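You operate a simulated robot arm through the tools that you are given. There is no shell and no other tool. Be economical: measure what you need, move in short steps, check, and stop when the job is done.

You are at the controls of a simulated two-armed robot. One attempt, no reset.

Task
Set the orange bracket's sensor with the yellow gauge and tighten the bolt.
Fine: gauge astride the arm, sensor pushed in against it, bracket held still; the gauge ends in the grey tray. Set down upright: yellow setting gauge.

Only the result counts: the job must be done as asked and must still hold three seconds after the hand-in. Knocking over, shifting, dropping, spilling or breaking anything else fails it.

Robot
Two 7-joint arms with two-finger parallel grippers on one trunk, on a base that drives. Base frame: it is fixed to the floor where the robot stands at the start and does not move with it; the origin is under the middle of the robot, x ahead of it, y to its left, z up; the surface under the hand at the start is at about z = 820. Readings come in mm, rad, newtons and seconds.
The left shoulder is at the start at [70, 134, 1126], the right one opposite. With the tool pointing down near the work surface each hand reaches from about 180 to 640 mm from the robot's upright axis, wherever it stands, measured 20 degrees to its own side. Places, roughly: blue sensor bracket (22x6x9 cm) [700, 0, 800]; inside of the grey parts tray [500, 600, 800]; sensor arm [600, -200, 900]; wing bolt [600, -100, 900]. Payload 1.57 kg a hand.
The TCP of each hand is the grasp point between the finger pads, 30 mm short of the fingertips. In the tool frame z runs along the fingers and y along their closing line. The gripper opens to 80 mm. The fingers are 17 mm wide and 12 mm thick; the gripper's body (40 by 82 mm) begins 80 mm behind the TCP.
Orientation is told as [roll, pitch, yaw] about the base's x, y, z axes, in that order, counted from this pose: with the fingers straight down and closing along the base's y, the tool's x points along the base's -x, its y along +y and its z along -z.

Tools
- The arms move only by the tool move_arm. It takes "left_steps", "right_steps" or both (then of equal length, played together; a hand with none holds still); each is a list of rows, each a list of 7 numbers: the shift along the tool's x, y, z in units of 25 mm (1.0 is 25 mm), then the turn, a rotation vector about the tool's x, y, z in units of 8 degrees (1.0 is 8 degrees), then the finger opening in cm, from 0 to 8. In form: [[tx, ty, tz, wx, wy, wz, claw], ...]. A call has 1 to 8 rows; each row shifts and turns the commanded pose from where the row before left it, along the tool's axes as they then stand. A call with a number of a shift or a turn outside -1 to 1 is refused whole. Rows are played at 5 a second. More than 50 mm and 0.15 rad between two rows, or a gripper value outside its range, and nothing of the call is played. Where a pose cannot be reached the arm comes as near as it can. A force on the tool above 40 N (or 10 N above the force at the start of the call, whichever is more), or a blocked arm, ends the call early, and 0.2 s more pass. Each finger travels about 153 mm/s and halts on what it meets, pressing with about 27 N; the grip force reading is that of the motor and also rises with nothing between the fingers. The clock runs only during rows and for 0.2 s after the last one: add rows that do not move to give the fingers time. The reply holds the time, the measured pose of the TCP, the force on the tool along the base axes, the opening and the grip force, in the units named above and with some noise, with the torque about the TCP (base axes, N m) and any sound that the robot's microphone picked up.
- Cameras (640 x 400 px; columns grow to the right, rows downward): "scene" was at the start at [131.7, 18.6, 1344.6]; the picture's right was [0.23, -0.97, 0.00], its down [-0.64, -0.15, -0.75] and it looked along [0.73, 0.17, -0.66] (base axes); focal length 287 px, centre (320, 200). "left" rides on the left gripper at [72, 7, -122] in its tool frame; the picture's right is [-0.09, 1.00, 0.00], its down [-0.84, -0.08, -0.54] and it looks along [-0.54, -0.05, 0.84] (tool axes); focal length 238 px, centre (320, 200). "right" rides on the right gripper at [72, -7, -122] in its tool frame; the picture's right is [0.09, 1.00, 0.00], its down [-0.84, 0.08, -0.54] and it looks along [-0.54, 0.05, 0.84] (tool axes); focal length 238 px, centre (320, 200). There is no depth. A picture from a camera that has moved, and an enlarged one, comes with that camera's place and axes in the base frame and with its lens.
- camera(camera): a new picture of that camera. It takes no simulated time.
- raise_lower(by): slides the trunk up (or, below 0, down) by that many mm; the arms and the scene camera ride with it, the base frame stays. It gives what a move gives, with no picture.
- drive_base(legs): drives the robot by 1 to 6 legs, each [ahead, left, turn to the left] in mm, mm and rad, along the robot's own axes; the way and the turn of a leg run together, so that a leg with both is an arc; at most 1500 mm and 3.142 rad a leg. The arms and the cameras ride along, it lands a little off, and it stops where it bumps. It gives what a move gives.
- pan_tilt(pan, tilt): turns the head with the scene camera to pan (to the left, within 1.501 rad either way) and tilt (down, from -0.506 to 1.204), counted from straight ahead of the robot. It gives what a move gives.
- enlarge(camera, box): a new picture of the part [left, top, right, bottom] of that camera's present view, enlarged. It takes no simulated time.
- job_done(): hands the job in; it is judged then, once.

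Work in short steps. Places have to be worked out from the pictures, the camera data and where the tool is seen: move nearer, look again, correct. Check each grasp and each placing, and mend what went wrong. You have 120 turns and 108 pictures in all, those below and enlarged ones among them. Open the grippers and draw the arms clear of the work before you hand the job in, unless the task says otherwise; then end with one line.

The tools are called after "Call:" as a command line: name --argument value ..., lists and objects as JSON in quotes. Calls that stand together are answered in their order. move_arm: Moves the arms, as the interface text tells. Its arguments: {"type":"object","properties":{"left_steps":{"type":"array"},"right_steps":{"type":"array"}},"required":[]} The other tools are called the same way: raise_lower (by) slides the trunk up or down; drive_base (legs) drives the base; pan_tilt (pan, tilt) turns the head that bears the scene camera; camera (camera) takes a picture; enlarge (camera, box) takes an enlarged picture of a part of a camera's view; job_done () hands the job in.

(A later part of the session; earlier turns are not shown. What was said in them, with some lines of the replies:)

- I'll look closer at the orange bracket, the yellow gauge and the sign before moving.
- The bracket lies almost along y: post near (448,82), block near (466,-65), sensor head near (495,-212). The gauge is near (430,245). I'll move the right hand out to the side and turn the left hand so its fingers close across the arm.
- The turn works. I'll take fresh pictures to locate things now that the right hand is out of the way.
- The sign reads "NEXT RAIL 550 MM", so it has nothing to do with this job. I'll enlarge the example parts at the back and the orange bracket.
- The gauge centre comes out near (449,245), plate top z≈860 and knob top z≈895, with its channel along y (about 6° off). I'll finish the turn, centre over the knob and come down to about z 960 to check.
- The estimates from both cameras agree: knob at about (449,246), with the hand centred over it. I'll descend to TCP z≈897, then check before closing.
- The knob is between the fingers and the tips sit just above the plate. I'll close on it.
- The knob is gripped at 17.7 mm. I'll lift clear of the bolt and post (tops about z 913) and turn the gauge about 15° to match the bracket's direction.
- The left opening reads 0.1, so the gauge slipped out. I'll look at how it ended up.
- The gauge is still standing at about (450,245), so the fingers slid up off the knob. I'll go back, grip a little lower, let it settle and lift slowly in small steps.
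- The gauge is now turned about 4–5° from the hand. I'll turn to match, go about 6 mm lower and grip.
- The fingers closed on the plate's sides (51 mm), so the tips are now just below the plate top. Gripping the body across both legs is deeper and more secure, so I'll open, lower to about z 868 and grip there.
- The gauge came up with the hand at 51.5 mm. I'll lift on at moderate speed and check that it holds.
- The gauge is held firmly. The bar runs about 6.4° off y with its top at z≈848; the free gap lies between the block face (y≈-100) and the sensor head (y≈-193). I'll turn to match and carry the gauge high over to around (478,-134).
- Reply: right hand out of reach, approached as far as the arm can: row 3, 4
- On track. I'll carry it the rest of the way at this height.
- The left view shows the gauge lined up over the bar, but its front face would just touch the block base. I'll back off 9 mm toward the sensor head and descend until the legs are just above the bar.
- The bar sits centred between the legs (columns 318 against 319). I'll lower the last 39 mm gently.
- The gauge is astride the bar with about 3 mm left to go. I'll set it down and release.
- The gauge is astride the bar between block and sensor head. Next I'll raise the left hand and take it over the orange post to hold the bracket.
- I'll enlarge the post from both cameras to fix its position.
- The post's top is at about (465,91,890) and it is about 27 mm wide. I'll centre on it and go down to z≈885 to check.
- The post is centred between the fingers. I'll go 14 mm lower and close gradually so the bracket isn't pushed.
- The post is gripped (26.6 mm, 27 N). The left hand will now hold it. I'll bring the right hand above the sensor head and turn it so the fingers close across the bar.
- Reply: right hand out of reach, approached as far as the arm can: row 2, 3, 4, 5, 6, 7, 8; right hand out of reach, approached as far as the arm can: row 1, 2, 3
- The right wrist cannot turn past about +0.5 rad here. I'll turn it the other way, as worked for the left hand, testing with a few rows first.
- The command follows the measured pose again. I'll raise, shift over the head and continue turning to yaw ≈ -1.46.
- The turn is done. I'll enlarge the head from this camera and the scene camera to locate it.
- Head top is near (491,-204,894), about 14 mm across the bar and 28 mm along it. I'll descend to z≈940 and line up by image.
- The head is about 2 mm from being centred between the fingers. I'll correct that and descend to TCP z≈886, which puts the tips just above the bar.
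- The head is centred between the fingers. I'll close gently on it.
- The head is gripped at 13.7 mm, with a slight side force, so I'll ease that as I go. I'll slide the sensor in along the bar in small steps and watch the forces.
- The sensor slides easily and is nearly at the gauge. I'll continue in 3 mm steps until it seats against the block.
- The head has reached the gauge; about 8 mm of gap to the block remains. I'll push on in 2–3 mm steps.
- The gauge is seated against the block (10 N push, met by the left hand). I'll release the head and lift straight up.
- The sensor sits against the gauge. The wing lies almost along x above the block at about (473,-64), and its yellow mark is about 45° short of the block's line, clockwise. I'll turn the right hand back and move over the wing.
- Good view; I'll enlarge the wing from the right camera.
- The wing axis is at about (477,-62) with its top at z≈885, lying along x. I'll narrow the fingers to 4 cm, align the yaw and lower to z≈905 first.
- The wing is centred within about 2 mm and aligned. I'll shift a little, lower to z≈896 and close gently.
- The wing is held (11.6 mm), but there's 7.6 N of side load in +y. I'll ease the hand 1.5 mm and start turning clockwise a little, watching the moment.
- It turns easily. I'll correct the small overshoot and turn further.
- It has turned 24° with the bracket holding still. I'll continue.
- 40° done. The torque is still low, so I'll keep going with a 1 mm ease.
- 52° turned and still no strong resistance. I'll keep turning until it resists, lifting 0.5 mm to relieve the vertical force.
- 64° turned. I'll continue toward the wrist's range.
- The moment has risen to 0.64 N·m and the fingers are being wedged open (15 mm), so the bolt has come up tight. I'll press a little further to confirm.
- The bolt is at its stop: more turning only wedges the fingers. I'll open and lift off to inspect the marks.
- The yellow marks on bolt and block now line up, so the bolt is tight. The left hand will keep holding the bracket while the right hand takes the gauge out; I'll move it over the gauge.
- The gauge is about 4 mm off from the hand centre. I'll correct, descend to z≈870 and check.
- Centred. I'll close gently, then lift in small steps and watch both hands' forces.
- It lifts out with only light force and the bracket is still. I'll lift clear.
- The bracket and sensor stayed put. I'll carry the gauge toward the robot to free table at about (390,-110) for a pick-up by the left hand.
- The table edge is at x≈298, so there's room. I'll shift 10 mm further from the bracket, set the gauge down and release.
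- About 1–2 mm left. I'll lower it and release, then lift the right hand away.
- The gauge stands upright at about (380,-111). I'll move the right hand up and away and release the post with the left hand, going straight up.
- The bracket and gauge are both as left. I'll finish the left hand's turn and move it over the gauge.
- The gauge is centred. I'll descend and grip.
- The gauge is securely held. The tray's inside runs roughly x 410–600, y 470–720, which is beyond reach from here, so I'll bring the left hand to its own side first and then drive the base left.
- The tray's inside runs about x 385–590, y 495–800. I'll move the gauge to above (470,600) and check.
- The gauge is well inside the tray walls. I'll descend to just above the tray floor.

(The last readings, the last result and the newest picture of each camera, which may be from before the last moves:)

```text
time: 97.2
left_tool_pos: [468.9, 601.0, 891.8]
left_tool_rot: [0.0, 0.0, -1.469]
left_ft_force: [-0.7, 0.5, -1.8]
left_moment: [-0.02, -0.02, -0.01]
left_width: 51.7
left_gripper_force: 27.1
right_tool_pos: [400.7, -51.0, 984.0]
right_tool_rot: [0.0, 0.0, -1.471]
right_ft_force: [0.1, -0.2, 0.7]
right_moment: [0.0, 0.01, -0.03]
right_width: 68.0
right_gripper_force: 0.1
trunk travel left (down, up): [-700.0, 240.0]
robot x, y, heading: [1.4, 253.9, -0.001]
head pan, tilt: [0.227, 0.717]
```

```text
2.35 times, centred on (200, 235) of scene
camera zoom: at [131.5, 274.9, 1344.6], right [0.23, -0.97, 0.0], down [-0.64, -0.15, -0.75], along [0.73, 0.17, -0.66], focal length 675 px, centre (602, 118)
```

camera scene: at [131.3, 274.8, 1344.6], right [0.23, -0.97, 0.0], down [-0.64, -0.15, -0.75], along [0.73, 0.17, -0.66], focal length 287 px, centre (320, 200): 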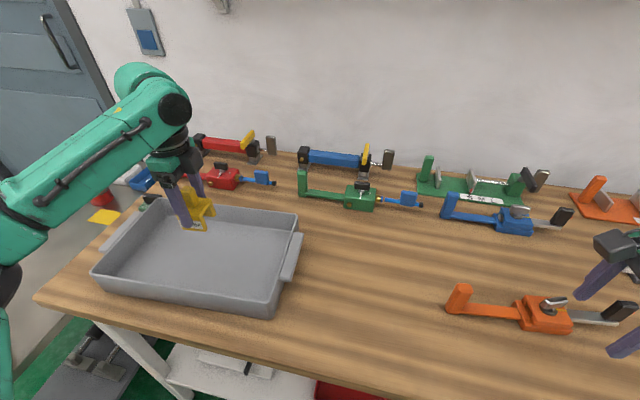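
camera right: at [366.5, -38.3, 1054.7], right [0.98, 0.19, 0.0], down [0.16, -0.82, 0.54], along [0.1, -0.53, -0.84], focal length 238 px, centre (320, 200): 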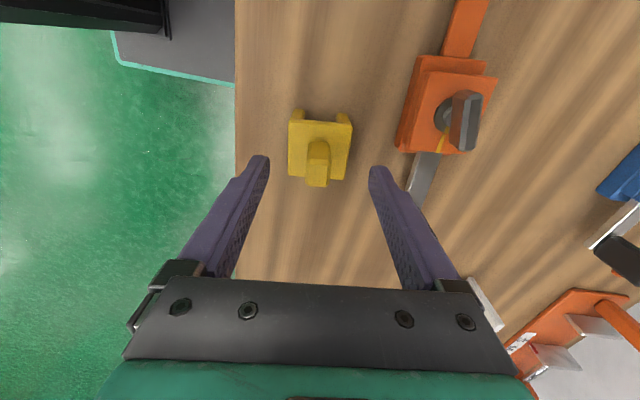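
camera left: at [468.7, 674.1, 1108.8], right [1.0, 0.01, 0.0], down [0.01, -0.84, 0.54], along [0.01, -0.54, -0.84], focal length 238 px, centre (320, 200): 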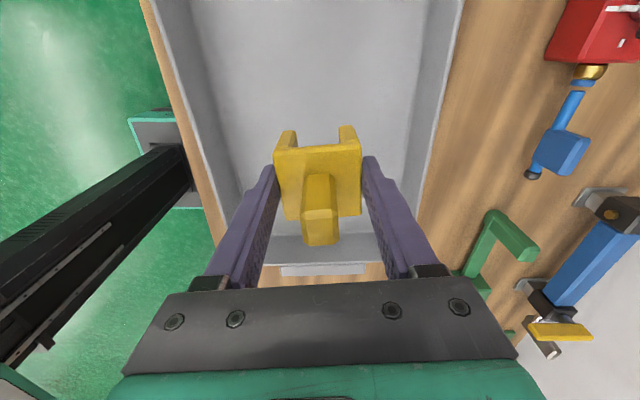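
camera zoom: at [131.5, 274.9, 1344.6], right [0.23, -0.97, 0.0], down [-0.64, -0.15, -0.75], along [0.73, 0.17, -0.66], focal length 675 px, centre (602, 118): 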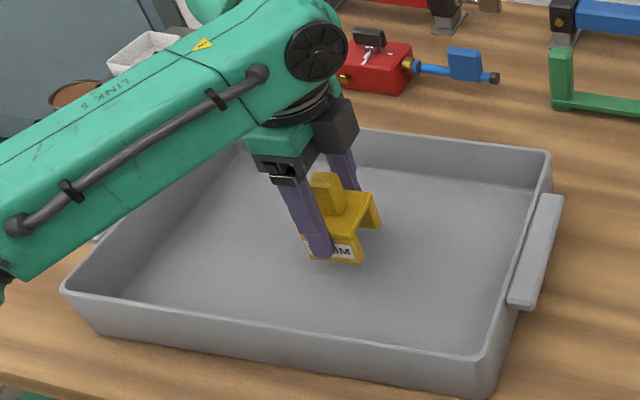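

Now I'll lower in 2 mm steps until contact with the floor shows in the vertical force.

Call:
move_arm --left_steps '[[0, 0, 0.15, 0, 0, 0, 0], [0, 0, 0.15, 0, 0, 0, 0], [0, 0, 0.15, 0, 0, 0, 0], [0, 0, 0.1, 0, 0, 0, 0], [0, 0, 0, 0, 0, 0, 0]]'

Call:
move_arm --left_steps '[[0, 0, 0.08, 0, 0, 0, 0], [0, 0, 0, 0, 0, 0, 0]]'

```text
time: 98.5
left_tool_pos: [469.9, 601.7, 878.7]
left_tool_rot: [0.0, -0.002, -1.468]
left_ft_force: [-0.7, -0.5, -2.2]
left_moment: [0.04, 0.02, -0.04]
left_width: 51.5
left_gripper_force: 26.7
right_tool_pos: [400.2, -51.5, 985.3]
right_tool_rot: [0.001, 0.0, -1.47]
right_ft_force: [0.5, 0.3, -0.3]
right_moment: [0.0, 0.0, 0.04]
right_width: 67.9
right_gripper_force: 0.0
trunk travel left (down, up): [-700.0, 240.0]
robot x, y, heading: [-4.1, 256.8, -0.002]
head pan, tilt: [0.227, 0.717]
```

```text
time: 99.0
left_tool_pos: [469.1, 601.6, 875.8]
left_tool_rot: [-0.001, 0.001, -1.467]
left_ft_force: [0.3, -0.6, -0.8]
left_moment: [0.0, -0.05, 0.01]
left_width: 51.5
left_gripper_force: 26.7
right_tool_pos: [399.7, -51.0, 985.5]
right_tool_rot: [-0.001, 0.0, -1.471]
right_ft_force: [-0.8, 0.1, 0.7]
right_moment: [0.0, -0.04, -0.04]
right_width: 68.1
right_gripper_force: 0.2
trunk travel left (down, up): [-700.0, 240.0]
robot x, y, heading: [-1.4, 258.5, 0.002]
head pan, tilt: [0.227, 0.717]
```

Not clearly in contact yet; I'll continue in tiny steps.

Call:
move_arm --left_steps '[[0, 0, 0.06, 0, 0, 0, 0], [0, 0, 0, 0, 0, 0, 0]]'

Call:
move_arm --left_steps '[[0, 0, 0.06, 0, 0, 0, 0], [0, 0, 0, 0, 0, 0, 0]]'

Call:
enlarge --camera "scene" --box '[170, 210, 240, 260]'

```text
time: 99.7
left_tool_pos: [468.7, 601.5, 875.2]
left_tool_rot: [0.002, 0.001, -1.466]
left_ft_force: [2.8, 1.1, 7.5]
left_moment: [-0.05, 0.06, -0.02]
left_width: 51.6
left_gripper_force: 26.9
right_tool_pos: [399.4, -51.7, 985.7]
right_tool_rot: [0.0, -0.001, -1.473]
right_ft_force: [-1.0, 0.4, -0.5]
right_moment: [0.02, 0.01, -0.01]
right_width: 68.1
right_gripper_force: 0.0
trunk travel left (down, up): [-700.0, 240.0]
robot x, y, heading: [0.1, 257.0, 0.004]
head pan, tilt: [0.227, 0.717]
```

```text
time: 100.2
left_tool_pos: [468.1, 600.6, 875.8]
left_tool_rot: [0.005, 0.001, -1.465]
left_ft_force: [5.3, 4.6, 19.4]
left_moment: [-0.07, -0.01, 0.0]
left_width: 51.6
left_gripper_force: 26.5
right_tool_pos: [398.6, -52.4, 985.9]
right_tool_rot: [0.002, 0.0, -1.471]
right_ft_force: [-0.7, 0.2, 0.2]
right_moment: [0.0, 0.03, -0.02]
right_width: 67.9
right_gripper_force: 0.0
trunk travel left (down, up): [-700.0, 240.0]
robot x, y, heading: [-1.9, 254.9, 0.002]
head pan, tilt: [0.227, 0.717]
```

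```text
8.00 times, centred on (205, 235) of scene
camera zoom: at [129.5, 273.7, 1345.1], right [0.23, -0.97, 0.0], down [-0.64, -0.15, -0.75], along [0.74, 0.17, -0.66], focal length 2294 px, centre (1240, -80)
```

zoom: 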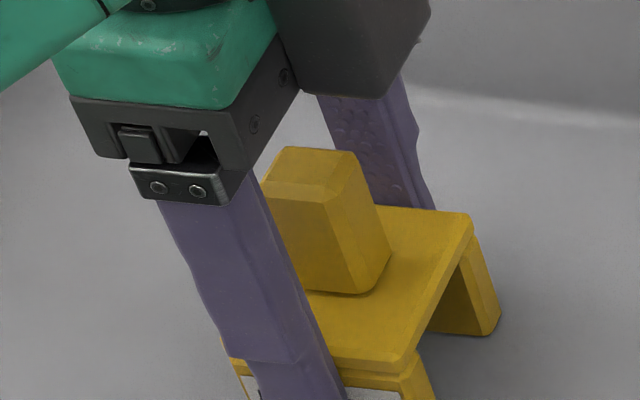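

Contact is clear (19 N). I'll back off 2 mm, release the gauge and lift away.

Call:
move_arm --left_steps '[[0, 0, -0.1, 0, 0, 0, 0], [0, 0, 0, 0, 0, 0, 5.6], [0, 0, 0, 0, 0, 0, 6.6], [0, 0, 0, 0, 0, 0, 6.6], [0, 0, -0.5, 0, 0, 0, 6.6], [0, 0, -0.8, 0, 0, 0, 6.6], [0, 0, -1, 0, 0, 0, 6.6], [0, 0, -1, 0, 0, 0, 6.6]]'

Call:
move_arm --left_steps '[[0, 0, -1, 0, 0, 0, 6.6], [0, 0, -1, 0, 0, 0, 6.6], [-1, -0.4, 0, 0, 0, 0, 6.6], [-1, -0.4, 0, 0, 0, 0, 6.6], [-1, -0.4, 0, 0, 0, 0, 6.6], [-1, -0.4, 0, 0, 0, 0, 6.6]]'

Call:
camera --camera "scene"

Call:
enlarge --camera "scene" --box '[430, 260, 640, 350]'

```text
time: 102.0
left_tool_pos: [468.7, 599.3, 958.6]
left_tool_rot: [-0.002, 0.0, -1.469]
left_ft_force: [0.6, 0.3, 0.2]
left_moment: [0.04, -0.02, -0.01]
left_width: 66.1
left_gripper_force: 0.1
right_tool_pos: [399.8, -51.7, 984.8]
right_tool_rot: [0.0, 0.0, -1.471]
right_ft_force: [1.1, 0.3, 0.4]
right_moment: [-0.03, 0.01, 0.03]
right_width: 67.8
right_gripper_force: 0.1
trunk travel left (down, up): [-700.0, 240.0]
robot x, y, heading: [-1.6, 256.7, 0.004]
head pan, tilt: [0.227, 0.717]
```

```text
time: 103.5
left_tool_pos: [439.9, 495.9, 1007.0]
left_tool_rot: [-0.001, -0.002, -1.465]
left_ft_force: [0.3, 0.2, -0.5]
left_moment: [-0.01, -0.03, 0.01]
left_width: 65.9
left_gripper_force: 0.1
right_tool_pos: [400.9, -52.1, 984.5]
right_tool_rot: [0.002, 0.002, -1.471]
right_ft_force: [-0.2, 0.0, 0.3]
right_moment: [0.0, 0.02, 0.01]
right_width: 68.0
right_gripper_force: 0.0
trunk travel left (down, up): [-700.0, 240.0]
robot x, y, heading: [1.1, 254.6, 0.001]
head pan, tilt: [0.227, 0.717]
```

```text
13 pictures are left
camera scene: at [131.3, 273.7, 1344.7], right [0.23, -0.97, 0.0], down [-0.64, -0.15, -0.75], along [0.73, 0.17, -0.66], focal length 287 px, centre (320, 200)
```

scene: 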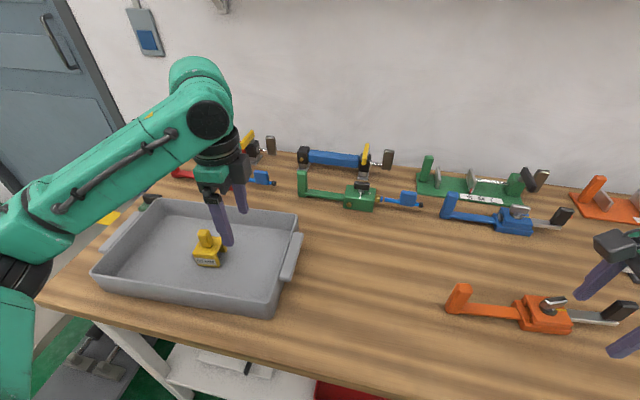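

```text
3.05 times, centred on (535, 305) of scene
camera zoom: at [131.3, 273.7, 1344.7], right [0.23, -0.97, 0.0], down [-0.64, -0.15, -0.75], along [0.73, 0.17, -0.66], focal length 874 px, centre (-335, -120)
```

zoom: 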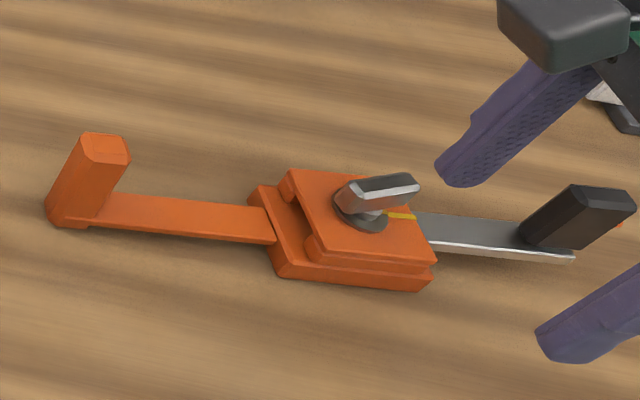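

The gauge stands upright in the tray, the sensor is set and the bolt marks line up. I'll raise the right hand clear of the bracket and the left hand clear of the tray before handing in.

Call:
move_arm --left_steps '[[0, 0, -0.8, 0, 0, 0, 6.6], [0, 0, -0.8, 0, 0, 0, 6.6], [-1, 0, 0, 0, 0, 0, 6.6], [-1, 0, 0, 0, 0, 0, 6.6], [-1, 0, 0, 0, 0, 0, 6.6], [0, 0, 0, 0, 0, 0, 6.6]]' --right_steps '[[0, 0, -1, 0, 0, 0, 6.8], [0, 0, -1, 0, 0, 0, 6.8], [0, -0.6, -0.5, 0, 0, 0, 6.8], [0, -0.6, 0, 0, 0, 0, 6.8], [0, -0.6, 0, 0, 0, 0, 6.8], [0, 0, 0, 0, 0, 0, 6.8]]'

Call:
camera --camera "scene"

Call:
enlarge --camera "scene" --box '[160, 200, 280, 290]'

```text
time: 104.8
left_tool_pos: [448.1, 422.3, 1048.4]
left_tool_rot: [0.0, -0.002, -1.468]
left_ft_force: [-0.2, -0.6, -0.7]
left_moment: [-0.01, 0.01, -0.04]
left_width: 66.0
left_gripper_force: 0.1
right_tool_pos: [355.0, -55.5, 1047.9]
right_tool_rot: [0.0, -0.001, -1.473]
right_ft_force: [-0.1, 0.1, -0.3]
right_moment: [-0.01, -0.04, -0.01]
right_width: 67.9
right_gripper_force: 0.1
trunk travel left (down, up): [-700.0, 240.0]
robot x, y, heading: [2.4, 253.6, 0.006]
head pan, tilt: [0.227, 0.717]
```

```text
11 pictures are left
camera scene: at [131.5, 275.3, 1344.6], right [0.23, -0.97, 0.0], down [-0.64, -0.15, -0.75], along [0.73, 0.17, -0.66], focal length 287 px, centre (320, 200)
```

scene: 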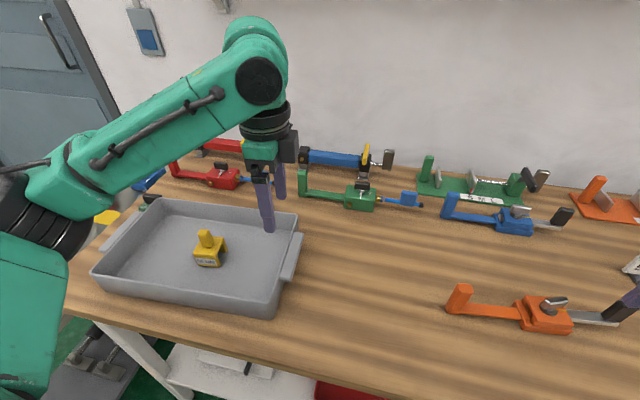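

```text
4.44 times, centred on (220, 245) of scene
camera zoom: at [131.5, 275.3, 1344.6], right [0.23, -0.97, 0.0], down [-0.64, -0.15, -0.75], along [0.73, 0.17, -0.66], focal length 1275 px, centre (764, 0)
```

zoom: 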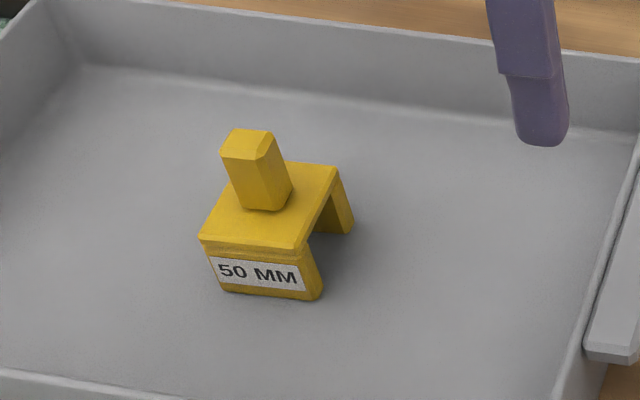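

The gauge is upright in the tray, the sensor is set, the bolt is tight, and both hands are open and clear. I'll hand the job in.

Call:
job_done

```text
The job is handed in.
```

The job is handed in: the orange bracket's sensor was pushed in against the 50 mm gauge with the bracket held, the bolt was turned to its stop with its marks lined up, and the yellow gauge stands upright in the grey tray.
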